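You operate a simulated robot arm through the tools that you are given. There is no shell and no other tool.

The job below is to be done with a simulated two-armed robot. You get a single attempt, and the scene is never put back.

TASK
Park the mic: mute it, gain to low, arm raised.
Fine: mute first; loosen the arm lock knob for the move and tighten it after. Where these are worked on the way, their far stop is far enough and under half their travel is too little: arm lock knob.

The check looks at the end state, three seconds after you hand in, the way a careful person would. Anything else that was tipped, shoved, dropped, spilled or broken makes it a failure.

THE ROBOT
Two 7-joint arms with two-finger parallel grippers on one trunk that stands fixed in place. Base frame: the origin is at the foot of the trunk, x ahead of it, y to its left, z up. Lengths are in m, angles in degrees, forces in N, time in s.
The left shoulder is at [0.02, 0.17, 1.428], the right one opposite. With the tool pointing down near the work surface each hand reaches from about 0.1 to 0.64 m from the base axis, measured 20 degrees to its own side. Payload 3.8 kg a hand.
Tool frame (each hand has its own): the origin (TCP) lies between the finger pads and is the grasp point; the fingertips stand 0.03 m ahead of it; z points along the fingers, y is the line along which they close. The gripper opens to 0.11 m. The fingers are 0.02 m wide and 0.01 m thick; the gripper's body (0.048 by 0.112 m) begins 0.055 m behind the TCP.
Orientation is that of the tool frame in the base frame, as [roll, pitch, yaw] about the fixed x, y, z axes, in that order (R = Rz(yaw) Ry(pitch) Rx(roll)). With the fingers straight down and closing along the base's y, the tool's x points along the base's -x, its y along +y and its z along -z.

THE INTERFACE
- The arms move only by the tool arm_command. It takes "left_deltas", "right_deltas" or both (then of equal length, played together; a hand with none holds still); each is a list of rows, each a list of 3 entries, a list of its own where there are three numbers: the shift along the tool's x, y, z in units of 25 mm (1.0 is 25 mm), then the turn, a rotation vector about the tool's x, y, z in units of 5 degrees (1.0 is 5 degrees), then the opening, from 0 (shut) to 1 (fully open). In form: [[[dx, dy, dz], [wx, wy, wz], claw], ...]. A call has 1 to 20 rows; each row shifts and turns the commanded pose from where the row before left it, along the tool's axes as they then stand. A call with a number of a shift or a turn outside -1 to 1 is refused whole. Rows are played at 5 a second. More than 0.05 m and 8.6 degrees between two rows, or a gripper value outside its range, and nothing of the call is played. A pose out of reach is approached as far as the arm can. The call stops where the force on the tool passes 40 N (or 10 N more than at its start, if that is more) or the arm is blocked; 0.2 s more then pass. Each finger travels about 0.072 m/s and halts on what it meets, pressing with about 25 N; the grip force reading is that of the motor and also rises with nothing between the fingers. The clock runs only during rows and for 0.2 s after the last one: add rows that do not move to give the fingers time. It gives the time, the measured TCP pose, the force on the tool (base axes), the opening and the grip force at its end, in the units of the frame above (readings bear some noise), with the torque about the TCP (base axes, N m) and any sound that the robot's microphone picked up, and new pictures: "pictures" is both (left out), scene, wrist or none (wrist: the cameras of the hands that moved).
- Cameras (640 x 400 px; columns grow to the right, rows downward): "scene" is now at [0.0957, 0.0534, 1.5889]; the picture's right is [0.59, -0.81, 0.00], its down [-0.40, -0.29, -0.87] and it looks along [0.71, 0.51, -0.49] (base axes); focal length 219 px, centre (320, 200). "left" rides on the left gripper at [0.072, -0.017, -0.103] in its tool frame; the picture's right is [0.23, 0.97, 0.00], its down [-0.76, 0.18, -0.62] and it looks along [-0.61, 0.14, 0.78] (tool axes); focal length 222 px, centre (320, 200). "right" rides on the right gripper at [0.072, 0.017, -0.103] in its tool frame; the picture's right is [-0.23, 0.97, 0.00], its down [-0.76, -0.18, -0.62] and it looks along [-0.61, -0.14, 0.78] (tool axes); focal length 222 px, centre (320, 200). There is no depth. A picture from a camera that has moved, and an enlarged one, comes with that camera's place and axes in the base frame and with its lens.
- move_column(by): slides the trunk up (or, below 0, down) by that many m; the arms and the scene camera ride with it, the base frame stays. It gives what a move gives, with no picture.
- aim_head(pan, tilt): turns the head with the scene camera to pan (to the left, within 80 degrees either way) and tilt (down, from -29 to 69), counted from straight ahead of the robot. It gives what a move gives, and a new picture of the scene camera.
- enlarge(camera, box): a new picture of the part [left, top, right, bottom] of that camera's present view, enlarged. The clock stands still meanwhile.
- hand_in(): hands the job in; it is judged then, once.

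Nothing tells you positions but the pictures and the camera data. Unless the task says otherwise, let go and move clear before handing in.

The tools are called after "Call:" as a command line: name --argument value ..., lists and objects as JSON in quotes. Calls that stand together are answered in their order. arm_command: Moves the arms, as the interface text tells. Its arguments: {"type":"object","properties":{"left_deltas":{"type":"array"},"right_deltas":{"type":"array"},"pictures":{"type":"string","enum":["both","scene","wrist","none"]}},"required":[]} The other tools are called the same way: move_column (by) slides the trunk up or down; aim_head (pan, tilt) turns the head that bears the scene camera; enlarge (camera, box) takes an enlarged picture of a part of a camera's view; hand_in () hands the job in.

At the start:

```text
time: 0.0
left_tool_pos: [0.1936, 0.2992, 1.49]
left_tool_rot: [-180.0, 0.0, 180.0]
left_ft_force: [0.1, 0.6, 0.0]
left_moment: [-0.02, -0.01, -0.01]
left_opening: 0.1101
left_grasp_force: 0.0
right_tool_pos: [0.3553, 0.0199, 1.4923]
right_tool_rot: [179.9, 0.0, -180.0]
right_ft_force: [-0.4, -0.5, -0.6]
right_moment: [0.0, -0.01, -0.02]
right_opening: 0.11
right_grasp_force: 0.0
trunk travel left (down, up): [-0.525, 0.045]
head pan, tilt: [35.9, 29.3]
```

scene: 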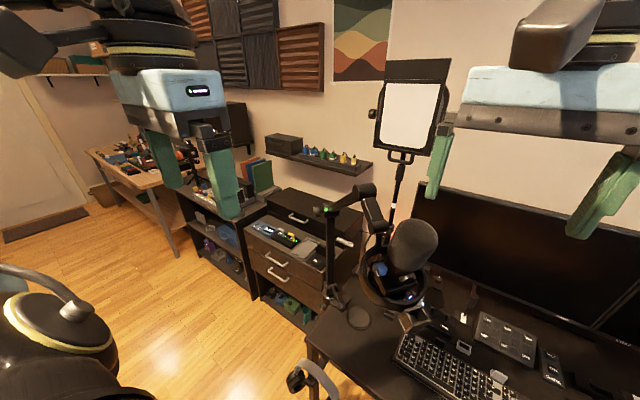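
right: 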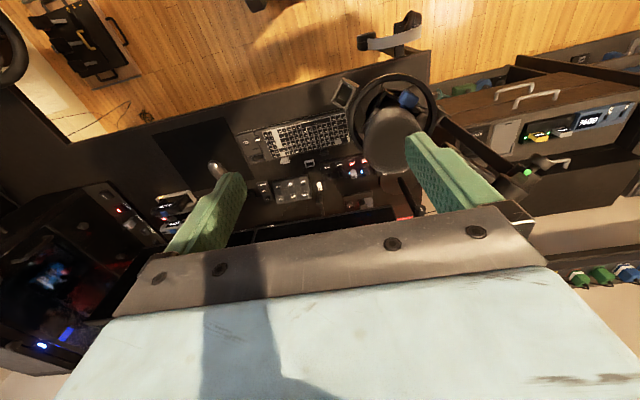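
left: 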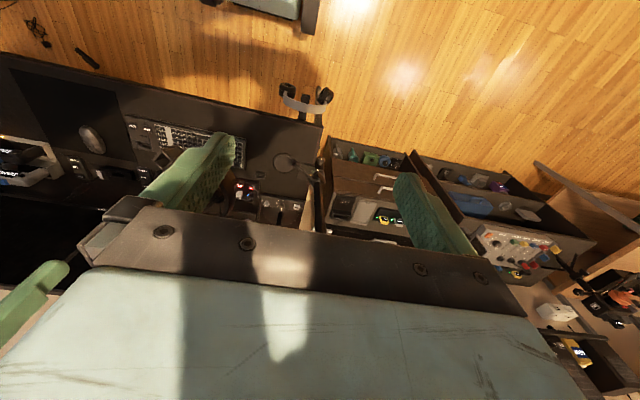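

I see a desk with a boom-arm microphone in a shock mount, a small interface with lit lights behind it, and a keyboard. I'll take close-up pictures before moving.

Call:
enlarge --camera "scene" --box '[300, 170, 460, 330]'

Call:
enlarge --camera "right" --box '[320, 60, 560, 220]'

Call:
enlarge --camera "left" --box '[200, 130, 360, 230]'

Call:
enlarge --camera "scene" --box '[380, 260, 640, 400]'

```text
2.50 times, centred on (380, 250) of scene
camera zoom: at [0.0957, 0.0534, 1.5889], right [0.59, -0.81, 0.0], down [-0.4, -0.29, -0.87], along [0.71, 0.51, -0.49], focal length 546 px, centre (170, 75)
```

zoom: 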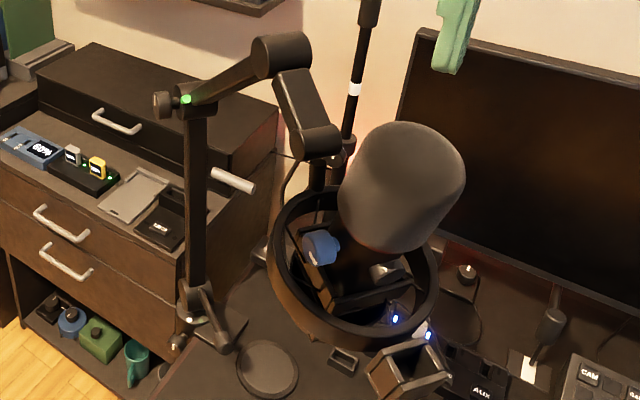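

```text
2.50 times, centred on (440, 140) of right
camera zoom: at [0.2854, 0.0367, 1.5969], right [0.23, 0.97, 0.0], down [0.76, -0.18, 0.62], along [0.61, -0.14, -0.78], focal length 555 px, centre (20, 350)
```

zoom: 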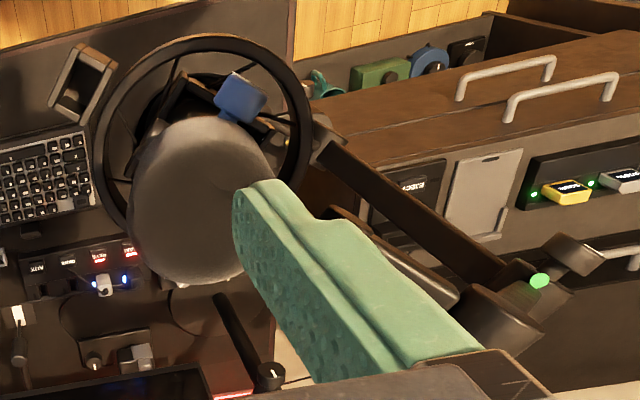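

```text
4.00 times, centred on (280, 180) of left
camera zoom: at [0.1214, 0.282, 1.5932], right [-0.23, 0.97, 0.0], down [0.76, 0.18, 0.62], along [0.61, 0.14, -0.78], focal length 888 px, centre (480, 280)
```

zoom: 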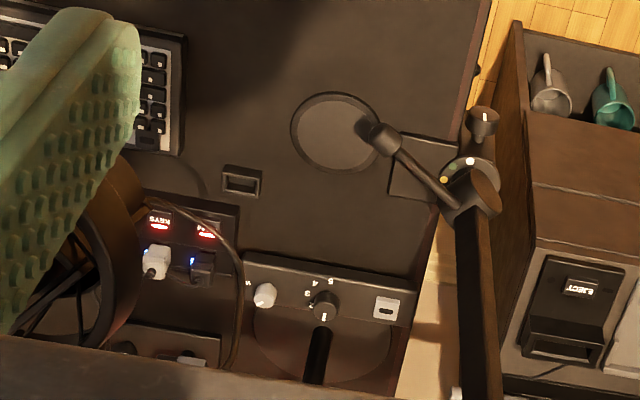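

```text
2.46 times, centred on (510, 330) of scene
camera zoom: at [0.0957, 0.0534, 1.5889], right [0.59, -0.81, 0.0], down [-0.4, -0.29, -0.87], along [0.71, 0.51, -0.49], focal length 538 px, centre (-148, -120)
```

zoom: 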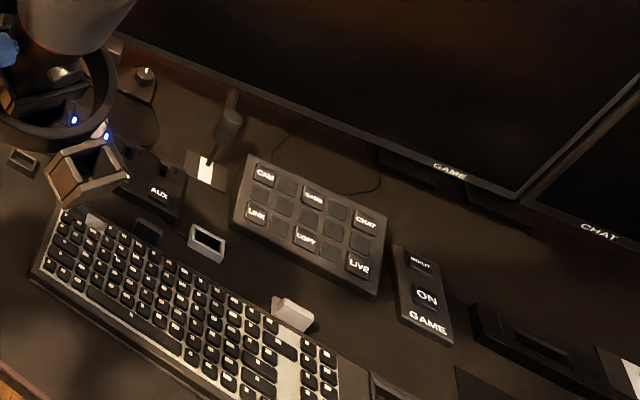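

The mic seems to be at about (0.40, 0.11, 1.28) and the boom elbow with the green light at about (0.63, 0.41, 1.19). I'll zoom in further on the mic controls and the joints.

Call:
enlarge --camera "scene" --box '[364, 236, 412, 266]'

Call:
enlarge --camera "scene" --box '[332, 180, 396, 220]'

Call:
enlarge --camera "scene" --box '[330, 265, 400, 330]'

Call:
enlarge --camera "right" --box '[340, 65, 450, 135]'

Call:
enlarge --camera "left" --box '[220, 170, 320, 230]'

```text
13.33 times, centred on (388, 251) of scene
camera zoom: at [0.0957, 0.0534, 1.5889], right [0.59, -0.81, 0.0], down [-0.4, -0.29, -0.87], along [0.71, 0.51, -0.49], focal length 2914 px, centre (-587, -480)
```

zoom: 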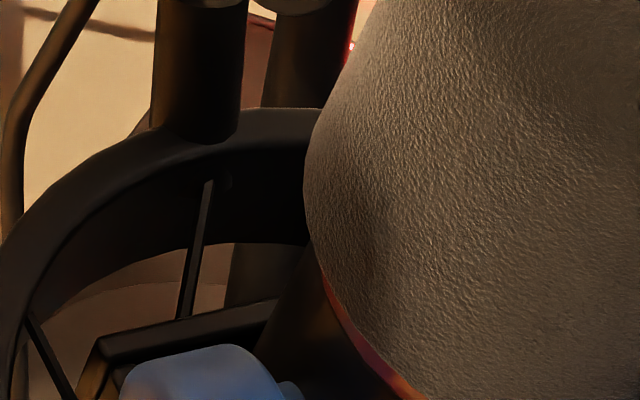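

```text
10.00 times, centred on (364, 200) of scene
camera zoom: at [0.0957, 0.0534, 1.5889], right [0.59, -0.81, 0.0], down [-0.4, -0.29, -0.87], along [0.71, 0.51, -0.49], focal length 2186 px, centre (-120, 200)
```

zoom: 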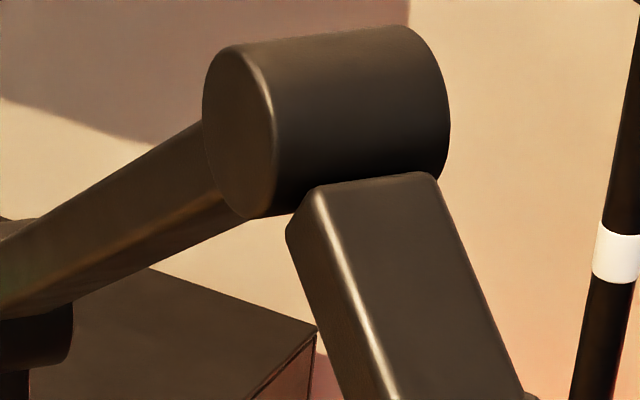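

```text
6.15 times, centred on (365, 298) of scene
camera zoom: at [0.0957, 0.0534, 1.5889], right [0.59, -0.81, 0.0], down [-0.4, -0.29, -0.87], along [0.71, 0.51, -0.49], focal length 1345 px, centre (43, -400)
```

zoom: 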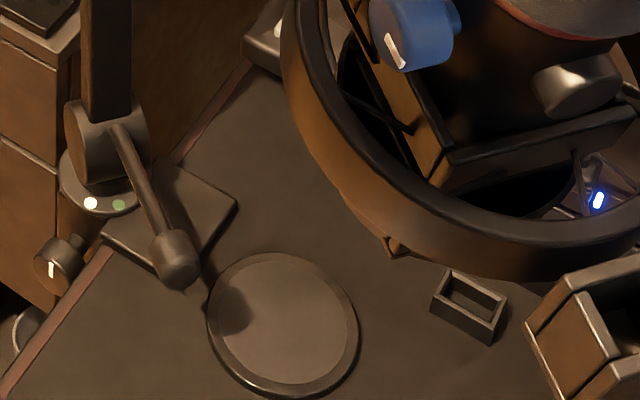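

```text
5.71 times, centred on (395, 100) of right
camera zoom: at [0.2854, 0.0367, 1.5969], right [0.23, 0.97, 0.0], down [0.76, -0.18, 0.62], along [0.61, -0.14, -0.78], focal length 1269 px, centre (-109, 771)
```

zoom: 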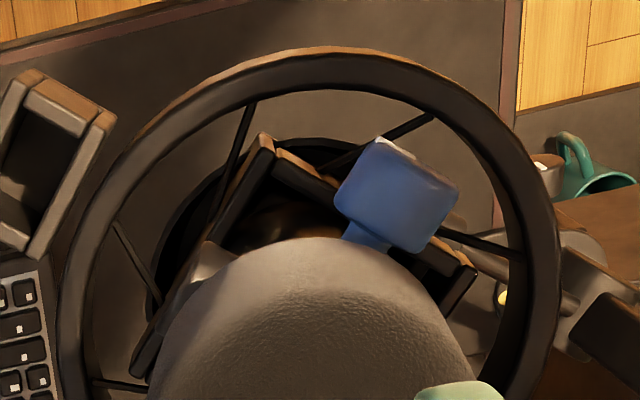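

```text
6.40 times, centred on (270, 200) of left
camera zoom: at [0.1214, 0.282, 1.5932], right [-0.23, 0.97, 0.0], down [0.76, 0.18, 0.62], along [0.61, 0.14, -0.78], focal length 1422 px, centre (640, 200)
```

zoom: 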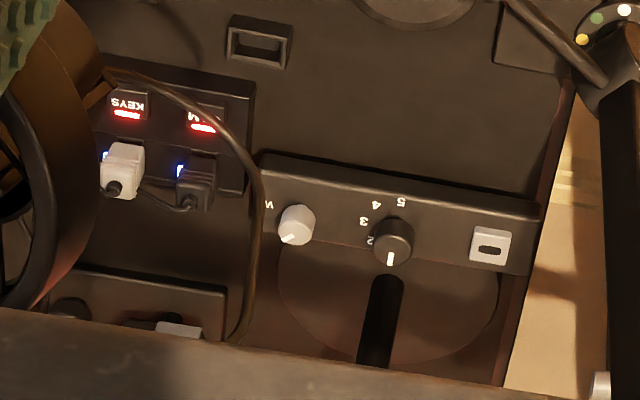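

Blue knob with a white pointer and a grey knob sit on the mic body, and the boom has a knob next to the green light. I'll lower and tilt the left hand so its camera looks at the mic from the robot's side, staying well clear of it.

Call:
arm_command --left_deltas '[[[0, 0, 1], [0, 0, 1], 1], [[0, 0, 1], [0, 0, 1], 1], [[0, 0, 1], [0, 0, 1], 1], [[0, 0, 1], [0, 0, 1], 1], [[0, 0, 1], [0, 0, 1], 1], [[0, 0, 1], [0, 0, 1], 1], [[0, 0, 0], [0, -1, 0], 1], [[0, 0, 0], [0, -1, 0], 1], [[0, 0, 0], [0, -1, 0], 1], [[0, 0, 0], [0, -1, 0], 1], [[0, 0, 0], [0, -1, 0], 1], [[0, 0, 0], [0, -1, 0], 1], [[0, 0, 0], [0, -1, 0], 1], [[0, 0, 0], [0, -1, 0], 1]]'

```text
time: 3.0
left_tool_pos: [0.2729, 0.3451, 1.3965]
left_tool_rot: [180.0, 40.1, 150.0]
left_ft_force: [0.4, 0.1, -0.4]
left_moment: [-0.01, 0.0, 0.01]
left_opening: 0.1101
left_grasp_force: 0.1
left hand out of reach, approached as far as the arm can: row 4, 5, 6, 7, 8, 9, 10, 11, 12, 13, 14
right_tool_pos: [0.3564, 0.0193, 1.4926]
right_tool_rot: [-180.0, -0.1, 179.9]
right_ft_force: [-0.6, 1.0, -0.5]
right_moment: [-0.03, 0.0, -0.03]
right_opening: 0.11
right_grasp_force: 0.0
trunk travel left (down, up): [-0.525, 0.045]
head pan, tilt: [35.9, 29.3]
camera scene: at [0.0958, 0.0536, 1.5889], right [0.59, -0.81, 0.0], down [-0.4, -0.29, -0.87], along [0.71, 0.51, -0.49], focal length 219 px, centre (320, 200)
camera left: at [0.1591, 0.3905, 1.4288], right [0.34, 0.93, -0.15], down [0.25, 0.06, 0.97], along [0.91, -0.36, -0.21], focal length 222 px, centre (320, 200)
```

scene: 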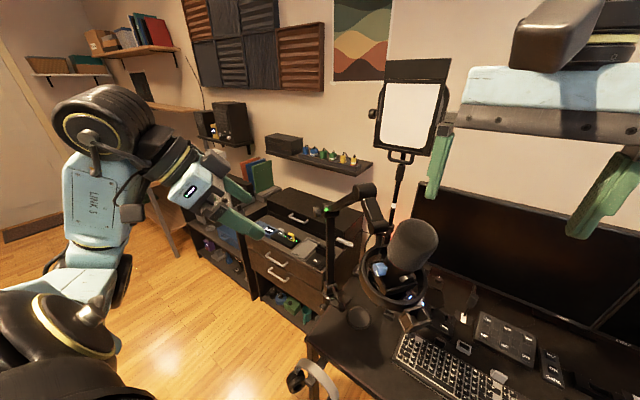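
left: 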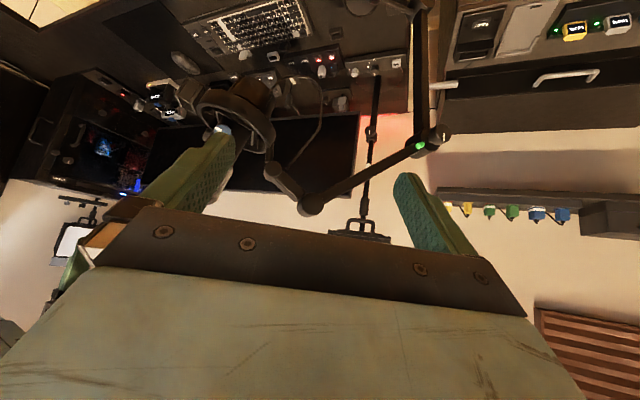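

The left hand's camera now sees the boom from the side (upside down). I'll enlarge the interesting parts.

Call:
enlarge --camera "left" --box '[180, 60, 340, 220]'

Call:
enlarge --camera "left" --box '[380, 90, 460, 170]'

Call:
enlarge --camera "left" --box '[340, 0, 440, 80]'

Call:
enlarge --camera "scene" --box '[350, 230, 450, 310]'

```text
2.50 times, centred on (260, 140) of left
camera zoom: at [0.1591, 0.3905, 1.4288], right [0.34, 0.93, -0.15], down [0.25, 0.06, 0.97], along [0.91, -0.36, -0.21], focal length 555 px, centre (470, 350)
```

zoom: 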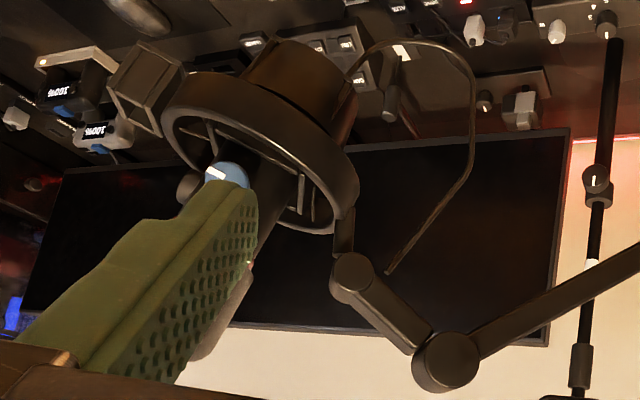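

```text
5.00 times, centred on (420, 130) of left
camera zoom: at [0.1591, 0.3905, 1.4288], right [0.34, 0.93, -0.15], down [0.25, 0.06, 0.97], along [0.91, -0.36, -0.21], focal length 1111 px, centre (-180, 550)
```

zoom: 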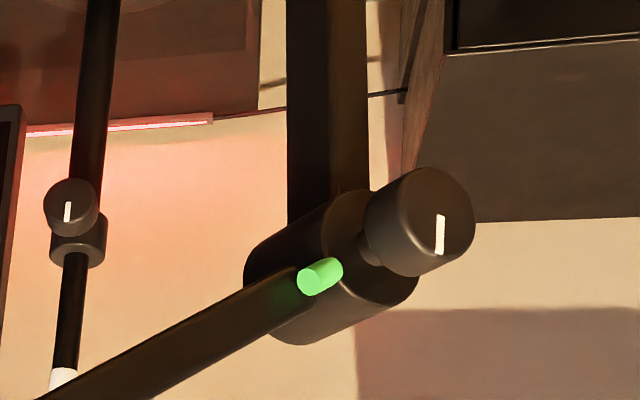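

```text
5.00 times, centred on (390, 40) of left
camera zoom: at [0.1591, 0.3905, 1.4288], right [0.34, 0.93, -0.15], down [0.25, 0.06, 0.97], along [0.91, -0.36, -0.21], focal length 1111 px, centre (-30, 1000)
```

zoom: 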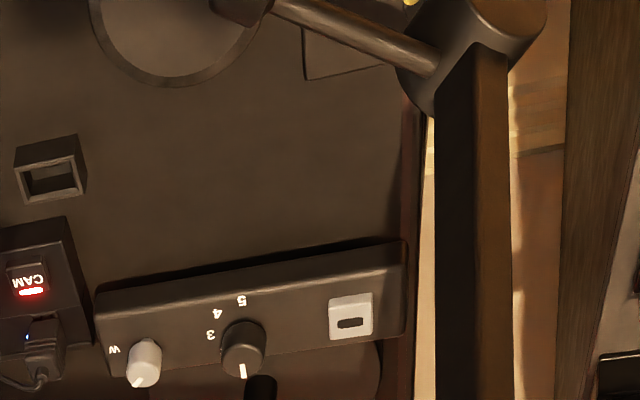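

```text
5.00 times, centred on (400, 270) of scene
camera zoom: at [0.0958, 0.0536, 1.5889], right [0.59, -0.81, 0.0], down [-0.4, -0.29, -0.87], along [0.71, 0.51, -0.49], focal length 1093 px, centre (-80, -150)
```

zoom: 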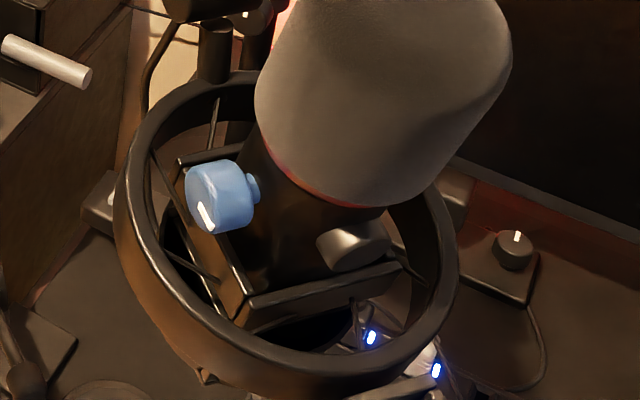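

The arm's elbow hinge at about (0.65, 0.42, 1.165) carries the lock knob on its left/robot-facing side. The mic has a blue pointer knob and a grey one. I'll move the right hand away from above the mic and turn its camera toward the mic for a better look.

Call:
arm_command --right_deltas '[[[0, -1, 0], [0, 0, 0], 1], [[0, -1, 0], [0, 0, 0], 1], [[0, -1, 0], [0, 0, 0], 1], [[0, -1, 0], [0, 0, 0], 1], [[0, -1, 0], [0, 0, 0], 1], [[0, -1, 0], [0, 0, 0], 1], [[0, -1, 0], [0, 0, 0], 1], [[0, -1, 0], [0, 0, 0], 1], [[0, -1, 0], [0, 0, 0], 1], [[0, 0, 0], [0, 0, -1], 1], [[0, 0, 0], [0, 0, -1], 1], [[0, 0, 0], [0, 0, -1], 1], [[0, 0, 0], [0, 0, -1], 1], [[0, 0, 0], [0, 0, -1], 1], [[0, 0, 0], [0, 0, -1], 1], [[0, 0, 0], [0, 0, -1], 1], [[0, 0, 0], [0, 0, -1], 1], [[0, 0, 0], [0, 0, -1], 1], [[0, 0, 0], [0, 0, -1], 1]]'

Call:
move_column --by -0.2

Call:
aim_head --pan 20 --tilt 15

Call:
enlarge --camera "right" --box '[0, 0, 640, 400]'

Call:
enlarge --camera "left" --box '[0, 0, 640, 400]'

```text
time: 7.0
left_tool_pos: [0.2729, 0.3437, 1.3961]
left_tool_rot: [-180.0, 40.1, 150.0]
left_ft_force: [0.3, -0.6, -0.6]
left_moment: [0.03, 0.0, -0.01]
left_opening: 0.1098
left_grasp_force: 0.1
right_tool_pos: [0.3568, -0.2056, 1.4919]
right_tool_rot: [180.0, 0.0, -130.0]
right_ft_force: [0.0, 0.6, 0.6]
right_moment: [0.01, -0.06, 0.02]
right_opening: 0.11
right_grasp_force: 0.1
trunk travel left (down, up): [-0.525, 0.045]
head pan, tilt: [35.9, 29.3]
camera scene: at [0.0958, 0.0534, 1.5889], right [0.59, -0.81, 0.0], down [-0.4, -0.29, -0.87], along [0.71, 0.51, -0.49], focal length 219 px, centre (320, 200)
camera right: at [0.2981, -0.2497, 1.597], right [-0.6, 0.8, 0.0], down [0.63, 0.47, 0.62], along [0.5, 0.37, -0.78], focal length 222 px, centre (320, 200)
```

scene: 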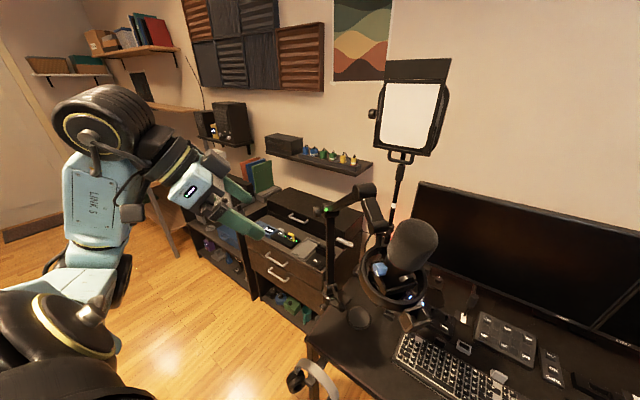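
right: 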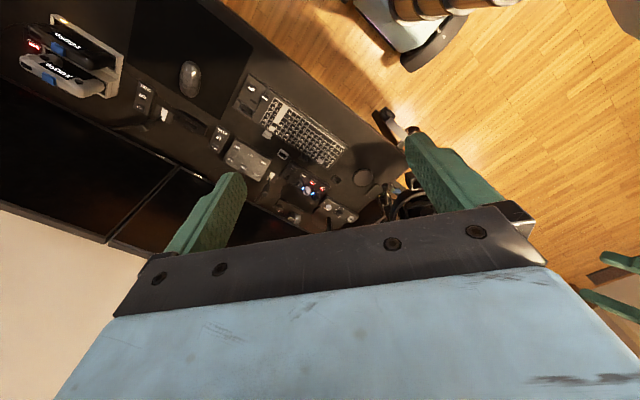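

```text
time: 9.2
left_tool_pos: [0.2727, 0.3444, 1.1962]
left_tool_rot: [-180.0, 40.0, 150.0]
left_ft_force: [-0.6, 0.3, -0.5]
left_moment: [0.02, -0.02, 0.02]
left_opening: 0.11
left_grasp_force: 0.2
right_tool_pos: [0.3559, -0.2053, 1.2925]
right_tool_rot: [-180.0, 0.0, -130.0]
right_ft_force: [-0.7, -0.7, 0.4]
right_moment: [0.01, 0.05, 0.03]
right_opening: 0.1101
right_grasp_force: 0.0
trunk travel left (down, up): [-0.325, 0.245]
head pan, tilt: [35.9, 29.3]
```

```text
time: 9.9
left_tool_pos: [0.2733, 0.3434, 1.1961]
left_tool_rot: [179.9, 40.0, 150.1]
left_ft_force: [0.1, 0.3, 0.5]
left_moment: [-0.02, 0.01, 0.01]
left_opening: 0.11
left_grasp_force: 0.1
right_tool_pos: [0.356, -0.2052, 1.2933]
right_tool_rot: [-180.0, 0.0, -130.0]
right_ft_force: [0.3, -0.1, 0.9]
right_moment: [0.0, 0.0, 0.0]
right_opening: 0.1102
right_grasp_force: 0.2
trunk travel left (down, up): [-0.325, 0.245]
head pan, tilt: [20.0, 15.0]
camera scene: at [0.1101, 0.0323, 1.412], right [0.34, -0.94, 0.0], down [-0.24, -0.09, -0.97], along [0.91, 0.33, -0.26], focal length 219 px, centre (320, 200)
```

scene: 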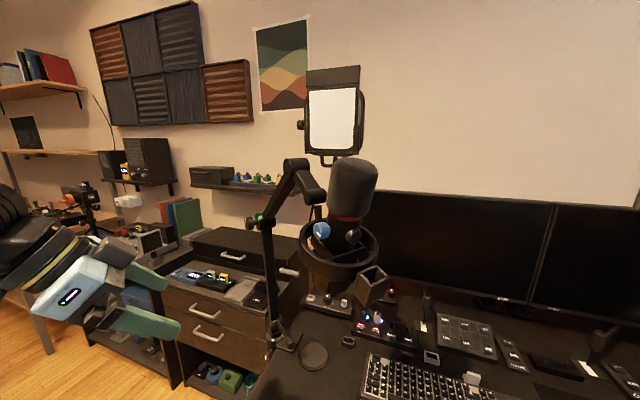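

```text
1.00 times, centred on (320, 200) of right (not enlarged: the box is as wide or as high as the picture)
camera zoom: at [0.2981, -0.2495, 1.397], right [-0.6, 0.8, 0.0], down [0.63, 0.47, 0.62], along [0.5, 0.37, -0.78], focal length 222 px, centre (320, 200)
```

zoom: 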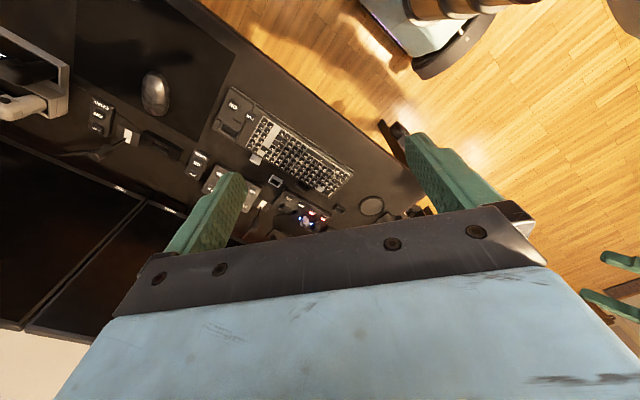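

```text
1.00 times, centred on (320, 200) of left (not enlarged: the box is as wide or as high as the picture)
camera zoom: at [0.1591, 0.3902, 1.2289], right [0.34, 0.93, -0.15], down [0.25, 0.06, 0.97], along [0.91, -0.36, -0.21], focal length 222 px, centre (320, 200)
```

zoom: 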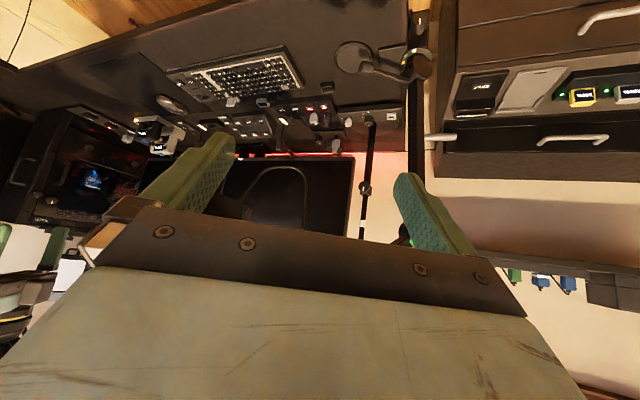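

Now the head camera sees the mic nearly level. I'll zoom on the mic, the elbow and the base.

Call:
enlarge --camera "scene" --box '[290, 150, 400, 310]'

Call:
enlarge --camera "scene" --box '[300, 210, 380, 260]'

Call:
enlarge --camera "scene" --box '[235, 150, 335, 240]'

Call:
enlarge --camera "scene" --box '[240, 280, 440, 400]'

Call:
enlarge --camera "left" --box '[240, 80, 440, 220]'

```text
2.50 times, centred on (345, 230) of scene
camera zoom: at [0.1101, 0.0323, 1.412], right [0.34, -0.94, 0.0], down [-0.24, -0.09, -0.97], along [0.91, 0.33, -0.26], focal length 546 px, centre (258, 125)
```

zoom: 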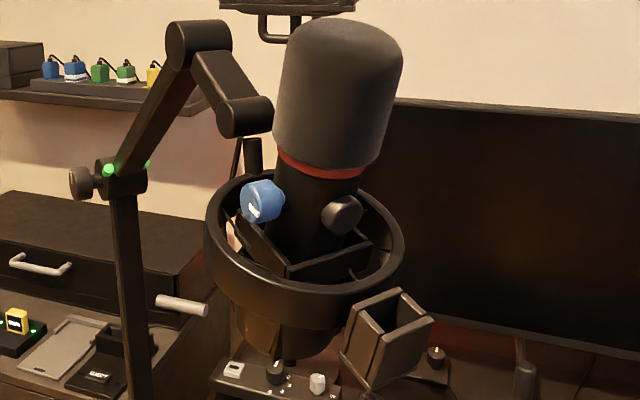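

```text
8.00 times, centred on (340, 235) of scene
camera zoom: at [0.1101, 0.0323, 1.412], right [0.34, -0.94, 0.0], down [-0.24, -0.09, -0.97], along [0.91, 0.33, -0.26], focal length 1748 px, centre (160, -80)
```

zoom: 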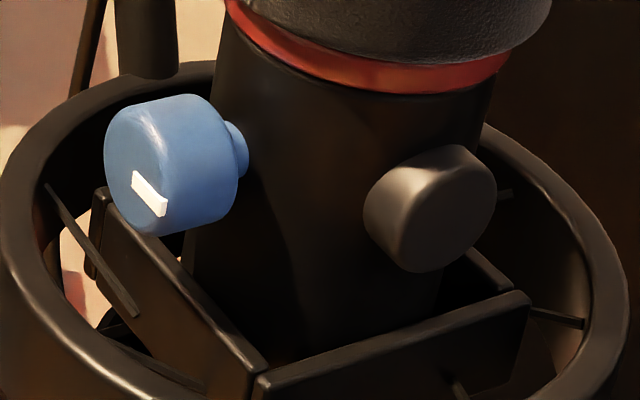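

```text
4.44 times, centred on (285, 195) of scene
camera zoom: at [0.1101, 0.0323, 1.412], right [0.34, -0.94, 0.0], down [-0.24, -0.09, -0.97], along [0.91, 0.33, -0.26], focal length 971 px, centre (476, 222)
```

zoom: 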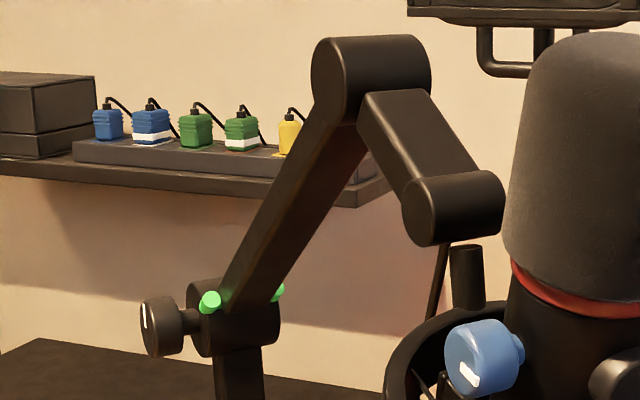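

```text
3.20 times, centred on (340, 340) of scene
camera zoom: at [0.1101, 0.0323, 1.412], right [0.34, -0.94, 0.0], down [-0.24, -0.09, -0.97], along [0.91, 0.33, -0.26], focal length 699 px, centre (256, -248)
```

zoom: 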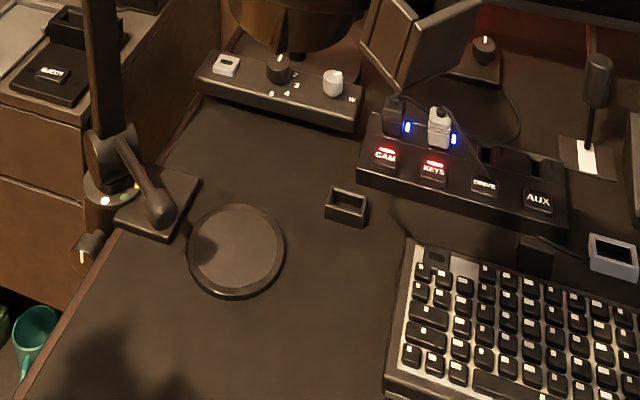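

```text
2.86 times, centred on (340, 150) of left
camera zoom: at [0.1591, 0.3902, 1.2289], right [0.34, 0.93, -0.15], down [0.25, 0.06, 0.97], along [0.91, -0.36, -0.21], focal length 635 px, centre (263, 343)
```

zoom: 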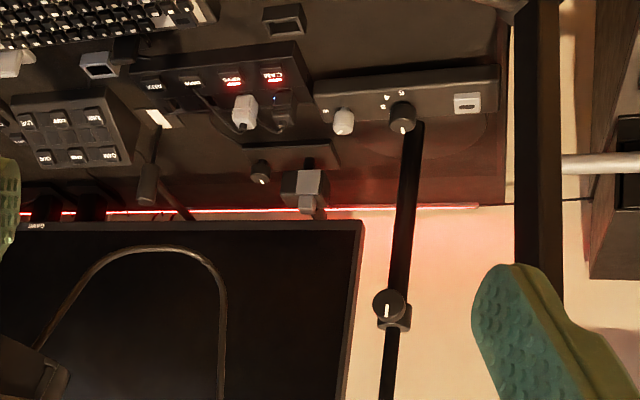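

The mic shows a blue pointer knob (gain), a plain grey button (probably mute) and a red ring. I'll take a closer look at the post's base, to rule out its knob and lever.

Call:
enlarge --camera "scene" --box '[255, 310, 315, 370]'

Call:
enlarge --camera "left" --box '[325, 0, 445, 80]'

Call:
aim_head --pan 45 --tilt 45

Call:
enlarge --camera "scene" --box '[380, 120, 480, 220]'

```text
6.67 times, centred on (285, 340) of scene
camera zoom: at [0.1101, 0.0323, 1.412], right [0.34, -0.94, 0.0], down [-0.24, -0.09, -0.97], along [0.91, 0.33, -0.26], focal length 1457 px, centre (553, -733)
```

zoom: 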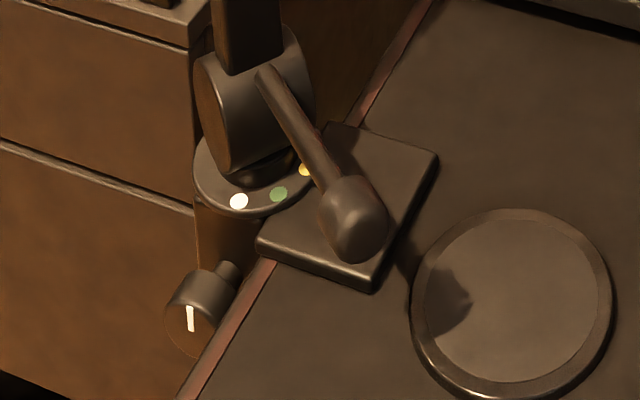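

```text
5.00 times, centred on (385, 40) of left
camera zoom: at [0.1591, 0.3902, 1.2289], right [0.34, 0.93, -0.15], down [0.25, 0.06, 0.97], along [0.91, -0.36, -0.21], focal length 1111 px, centre (-5, 1000)
```

zoom: 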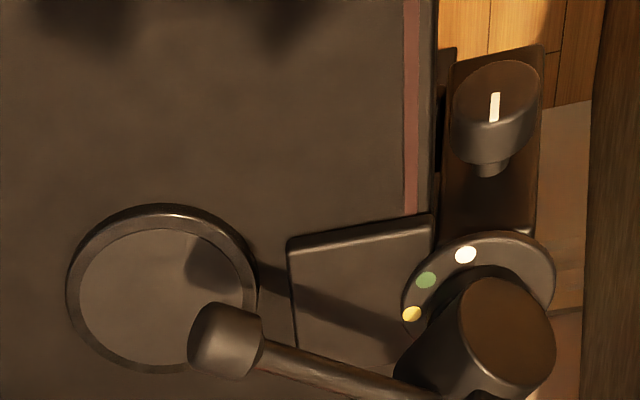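

```text
time: 10.9
left_tool_pos: [0.2738, 0.3452, 1.1961]
left_tool_rot: [180.0, 40.0, 150.0]
left_ft_force: [-0.2, 0.6, 0.0]
left_moment: [0.03, -0.01, 0.02]
left_opening: 0.1099
left_grasp_force: 0.0
right_tool_pos: [0.3544, -0.205, 1.2935]
right_tool_rot: [-180.0, 0.0, -130.0]
right_ft_force: [0.4, -0.1, -0.1]
right_moment: [0.03, 0.0, 0.01]
right_opening: 0.11
right_grasp_force: 0.0
trunk travel left (down, up): [-0.325, 0.245]
head pan, tilt: [45.0, 45.0]
camera scene: at [0.0799, 0.0577, 1.3653], right [0.71, -0.71, 0.0], down [-0.5, -0.5, -0.71], along [0.5, 0.5, -0.71], focal length 219 px, centre (320, 200)
```

scene: 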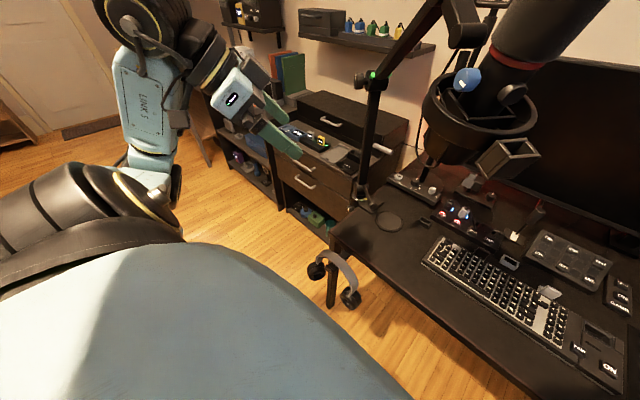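

```text
4.00 times, centred on (430, 170) of scene
camera zoom: at [0.0799, 0.0577, 1.3653], right [0.71, -0.71, 0.0], down [-0.5, -0.5, -0.71], along [0.5, 0.5, -0.71], focal length 874 px, centre (-120, 320)
```

zoom: 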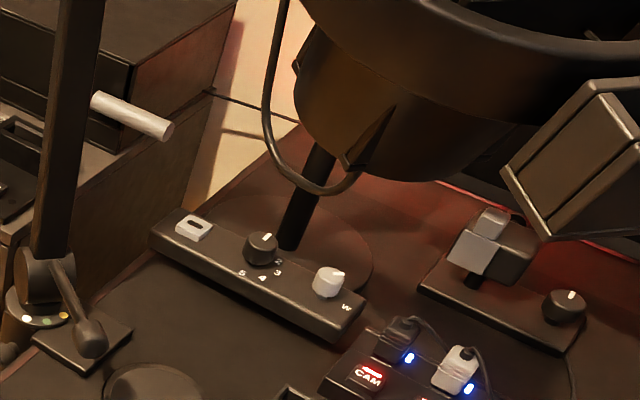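

The base carries a desk-clamp knob and a lever, so the elbow knob on the hinge axis is the arm lock. I'll aim the head back and zoom hard on the mic's two controls to get their axes.

Call:
aim_head --pan 12 --tilt 20

Call:
enlarge --camera "scene" --box '[290, 180, 330, 205]'

Call:
enlarge --camera "scene" --box '[270, 100, 370, 220]'

```text
time: 11.9
left_tool_pos: [0.2744, 0.3444, 1.1955]
left_tool_rot: [-179.9, 40.0, 150.0]
left_ft_force: [-0.9, -0.7, -0.4]
left_moment: [-0.03, -0.05, 0.02]
left_opening: 0.1097
left_grasp_force: 0.1
right_tool_pos: [0.3554, -0.2046, 1.293]
right_tool_rot: [-180.0, 0.0, -130.0]
right_ft_force: [0.4, 0.7, -0.2]
right_moment: [-0.01, 0.01, -0.01]
right_opening: 0.1101
right_grasp_force: 0.1
trunk travel left (down, up): [-0.325, 0.245]
head pan, tilt: [12.0, 20.0]
camera scene: at [0.1134, 0.0197, 1.4039], right [0.21, -0.98, 0.0], down [-0.34, -0.07, -0.94], along [0.92, 0.2, -0.34], focal length 219 px, centre (320, 200)
```

scene: 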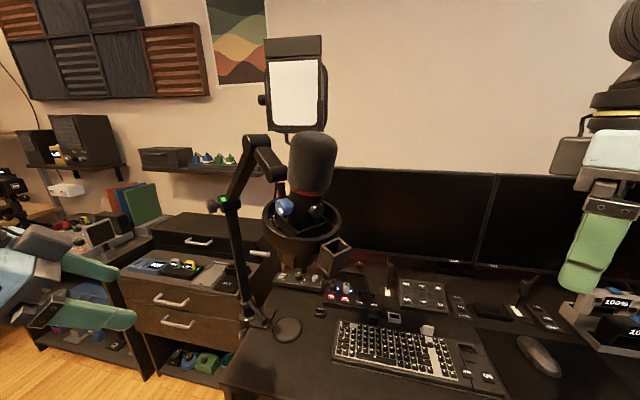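

```text
16.00 times, centred on (310, 192) of scene
camera zoom: at [0.1134, 0.0197, 1.4039], right [0.21, -0.98, 0.0], down [-0.34, -0.07, -0.94], along [0.92, 0.2, -0.34], focal length 3497 px, centre (480, 320)
```

zoom: 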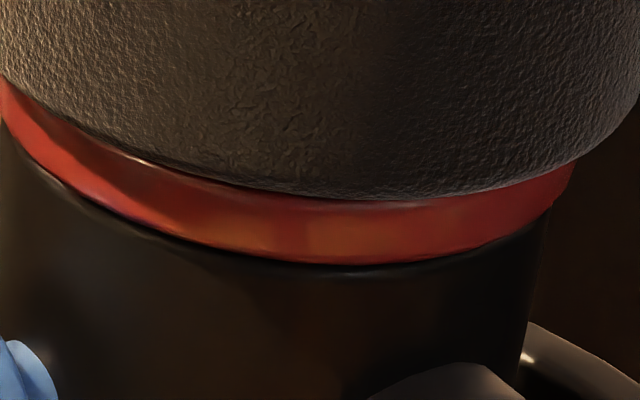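

```text
3.33 times, centred on (320, 160) of scene
camera zoom: at [0.1134, 0.0197, 1.4039], right [0.21, -0.98, 0.0], down [-0.34, -0.07, -0.94], along [0.92, 0.2, -0.34], focal length 728 px, centre (320, 333)
```

zoom: 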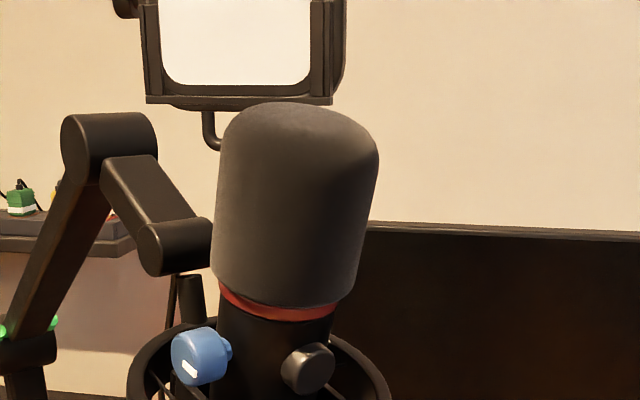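

The red ring sits under the grille. I'll zoom lower for the button and knob faces.

Call:
enlarge --camera "scene" --box '[302, 198, 334, 218]'

Call:
enlarge --camera "scene" --box '[270, 195, 302, 215]'

Call:
enlarge --camera "scene" --box '[255, 180, 355, 280]'

```text
16.00 times, centred on (318, 208) of scene
camera zoom: at [0.1134, 0.0197, 1.4039], right [0.21, -0.98, 0.0], down [-0.34, -0.07, -0.94], along [0.92, 0.2, -0.34], focal length 3497 px, centre (352, 72)
```

zoom: 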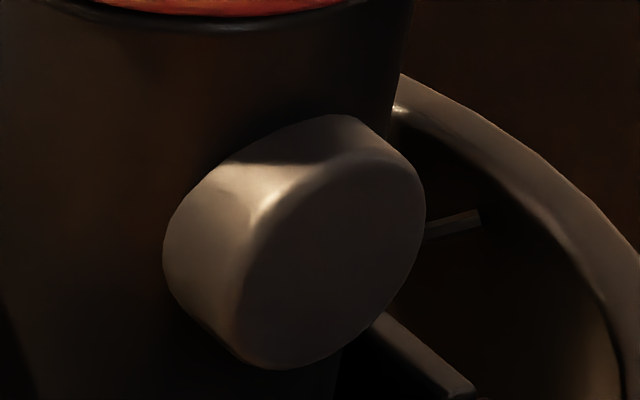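

```text
16.00 times, centred on (286, 205) of scene
camera zoom: at [0.1134, 0.0197, 1.4039], right [0.21, -0.98, 0.0], down [-0.34, -0.07, -0.94], along [0.92, 0.2, -0.34], focal length 3497 px, centre (864, 120)
```

zoom: 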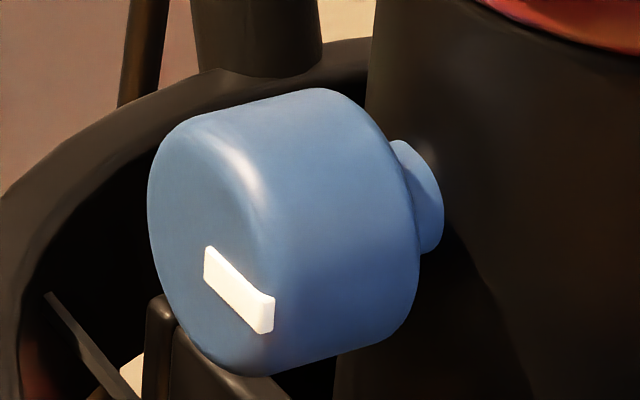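

```text
4.00 times, centred on (305, 230) of scene
camera zoom: at [0.1134, 0.0197, 1.4039], right [0.21, -0.98, 0.0], down [-0.34, -0.07, -0.94], along [0.92, 0.2, -0.34], focal length 874 px, centre (380, 80)
```

zoom: 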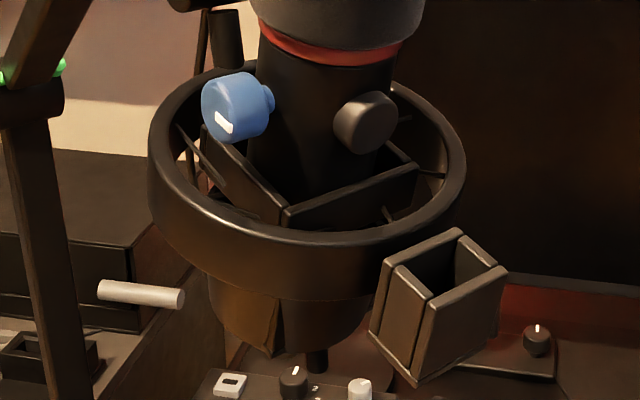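

Geometry is now clear: the arm lies along u≈(-0.585,-0.811), the grey button faces along u at (0.404, 0.084, 1.279), and the blue knob faces n≈(-0.811,0.585) at (0.385, 0.137, 1.285). I'll close the right gripper and tilt that hand to point at the button from a safe distance.

Call:
arm_command --right_deltas '[[[0, 0, 0], [0, -1, -0.8], 0], [[0, 0, 0], [0, -1, 0], 0], [[0, 0, 0], [0, -1, 0], 0], [[0, 0, 0], [0, -1, 0], 0], [[0, 0, 0], [0, -1, 0], 0], [[0, 0, 0], [0, -1, 0], 0], [[0, 0, 0], [0, -1, 0], 0], [[0, 0, 0], [0, -1, 0], 0], [[0, 0, 0], [0, -1, 0], 0], [[0, 0, 0], [0, -1, 0], 0], [[0, 0, 0], [0, -1, 0], 0], [[0, 0, 0], [0, -1, 0], 0]]'

```text
time: 14.5
left_tool_pos: [0.2734, 0.3434, 1.1968]
left_tool_rot: [-180.0, 40.0, 150.0]
left_ft_force: [0.1, -0.3, 0.2]
left_moment: [0.02, -0.02, -0.01]
left_opening: 0.11
left_grasp_force: 0.0
right_tool_pos: [0.355, -0.2052, 1.2931]
right_tool_rot: [-179.6, 60.0, -125.6]
right_ft_force: [-0.2, 0.2, 0.6]
right_moment: [0.02, 0.02, 0.02]
right_opening: 0.0
right_grasp_force: 25.4
trunk travel left (down, up): [-0.325, 0.245]
head pan, tilt: [12.0, 20.0]
camera scene: at [0.1131, 0.0194, 1.404], right [0.21, -0.98, 0.0], down [-0.33, -0.07, -0.94], along [0.92, 0.2, -0.34], focal length 219 px, centre (320, 200)
camera right: at [0.2691, -0.2969, 1.2825], right [-0.72, 0.67, 0.19], down [0.05, -0.23, 0.97], along [0.69, 0.71, 0.14], focal length 222 px, centre (320, 200)
```

scene: 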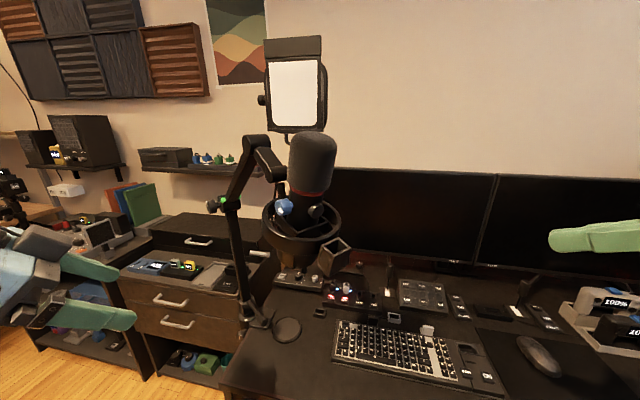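
right: 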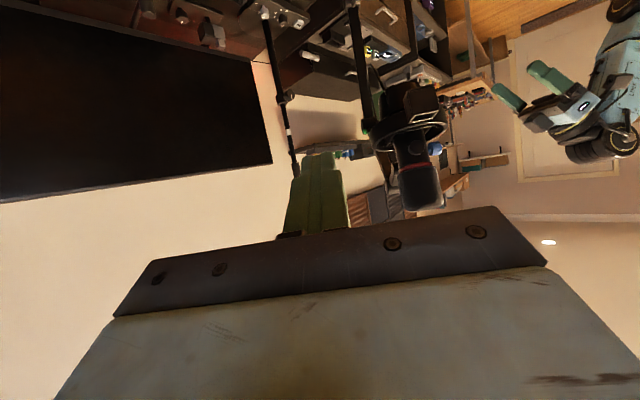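

The pose is reachable. I'll look at the mic from this side to check the button's position.

Call:
enlarge --camera "right" --box '[360, 75, 460, 215]'

Call:
enlarge --camera "right" --box '[384, 80, 448, 160]'

```text
2.86 times, centred on (410, 145) of right
camera zoom: at [0.2691, -0.2969, 1.2825], right [-0.72, 0.67, 0.19], down [0.05, -0.23, 0.97], along [0.69, 0.71, 0.14], focal length 635 px, centre (63, 357)
```

zoom: 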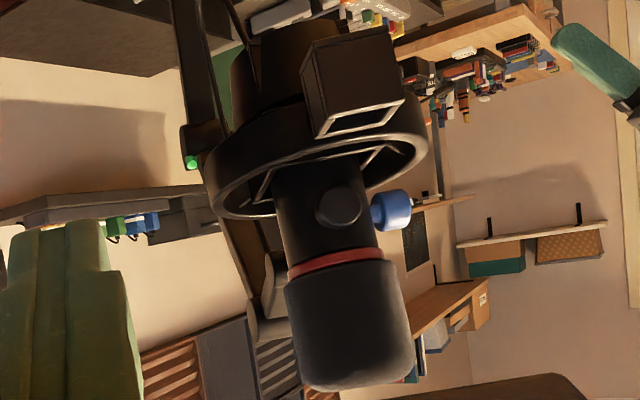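

```text
5.00 times, centred on (416, 120) of right
camera zoom: at [0.2691, -0.2969, 1.2825], right [-0.72, 0.67, 0.19], down [0.05, -0.23, 0.97], along [0.69, 0.71, 0.14], focal length 1111 px, centre (-160, 600)
```

zoom: 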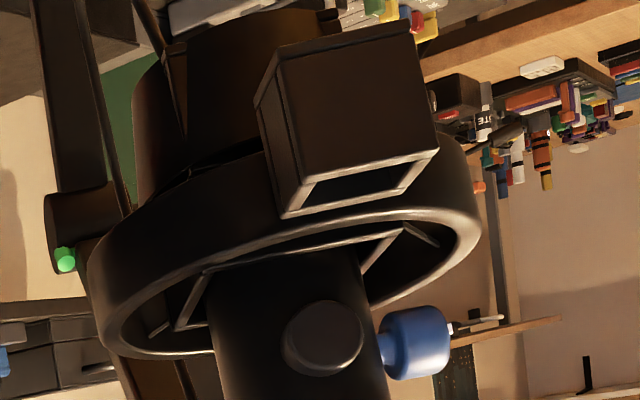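

The right camera's ray confirms the button at (0.40, 0.084, 1.28), and the small box on the ring tops out around z 1.245, below my path. I'll move to a standoff about 6 cm from the button.

Call:
arm_command --right_deltas '[[[-0.43, 0.645, 0.774], [0, 0, 0], 0], [[-0.43, 0.645, 0.774], [0, 0, 0], 0], [[-0.43, 0.645, 0.774], [0, 0, 0], 0], [[-0.43, 0.645, 0.774], [0, 0, 0], 0], [[-0.43, 0.645, 0.774], [0, 0, 0], 0], [[-0.43, 0.645, 0.774], [0, 0, 0], 0], [[-0.43, 0.645, 0.774], [0, 0, 0], 0], [[-0.43, 0.645, 0.774], [0, 0, 0], 0], [[0, 0, 0], [0, 0, 0], 0]]'

Call:
enlarge --camera "scene" --box '[270, 170, 370, 250]'

Call:
enlarge --camera "right" --box '[240, 80, 400, 220]'

```text
time: 16.5
left_tool_pos: [0.2727, 0.3434, 1.1968]
left_tool_rot: [-180.0, 40.0, 149.9]
left_ft_force: [-0.5, -0.5, 1.1]
left_moment: [0.02, 0.0, 0.01]
left_opening: 0.1102
left_grasp_force: 0.1
right_tool_pos: [0.3558, 0.0134, 1.2895]
right_tool_rot: [-179.5, 60.0, -125.8]
right_ft_force: [-0.1, -0.2, -0.2]
right_moment: [-0.03, 0.01, -0.01]
right_opening: 0.0
right_grasp_force: 24.7
trunk travel left (down, up): [-0.325, 0.245]
head pan, tilt: [12.0, 20.0]
camera scene: at [0.1133, 0.0191, 1.404], right [0.21, -0.98, 0.0], down [-0.33, -0.07, -0.94], along [0.92, 0.2, -0.34], focal length 219 px, centre (320, 200)
camera right: at [0.2704, -0.0773, 1.2797], right [-0.72, 0.67, 0.19], down [0.05, -0.23, 0.97], along [0.69, 0.71, 0.14], focal length 222 px, centre (320, 200)
```

scene: 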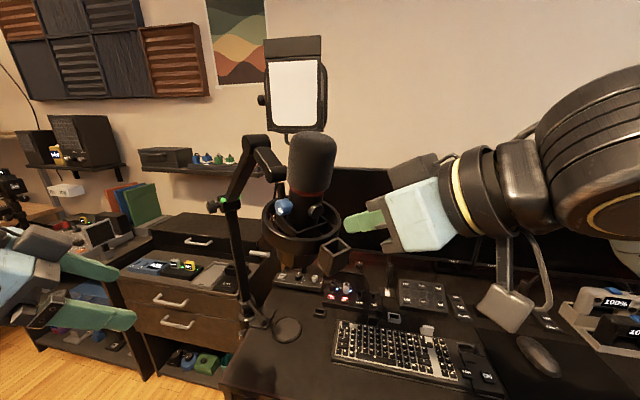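
right: 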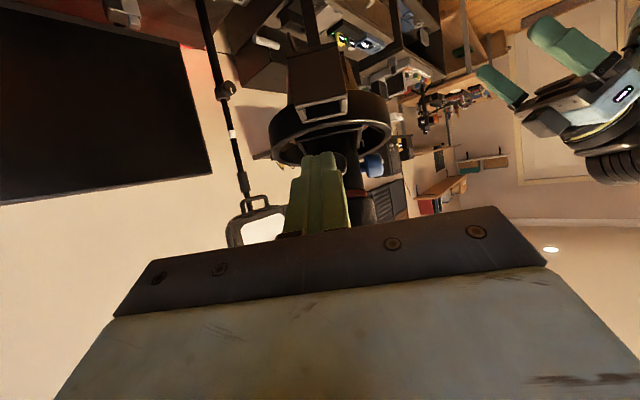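

```text
5.00 times, centred on (320, 210) of scene
camera zoom: at [0.1133, 0.0191, 1.404], right [0.21, -0.98, 0.0], down [-0.33, -0.07, -0.94], along [0.92, 0.2, -0.34], focal length 1093 px, centre (320, 150)
```

zoom: 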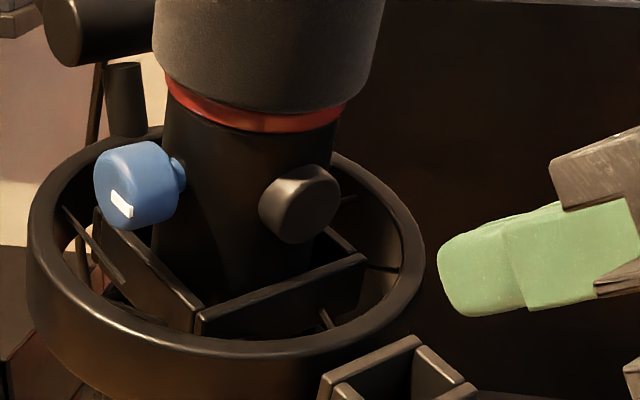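

```text
2.86 times, centred on (320, 150) of right
camera zoom: at [0.2704, -0.0773, 1.2797], right [-0.72, 0.67, 0.19], down [0.05, -0.23, 0.97], along [0.69, 0.71, 0.14], focal length 635 px, centre (320, 343)
```

zoom: 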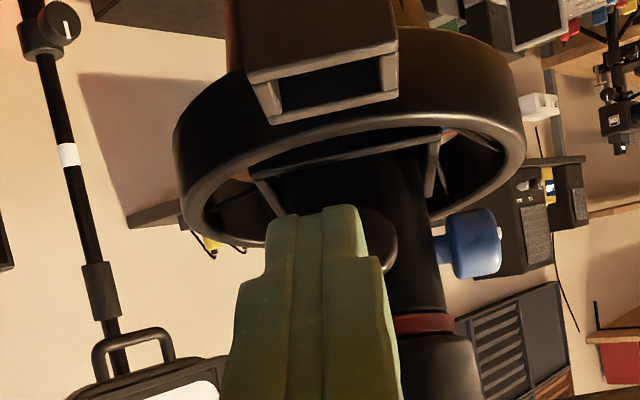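

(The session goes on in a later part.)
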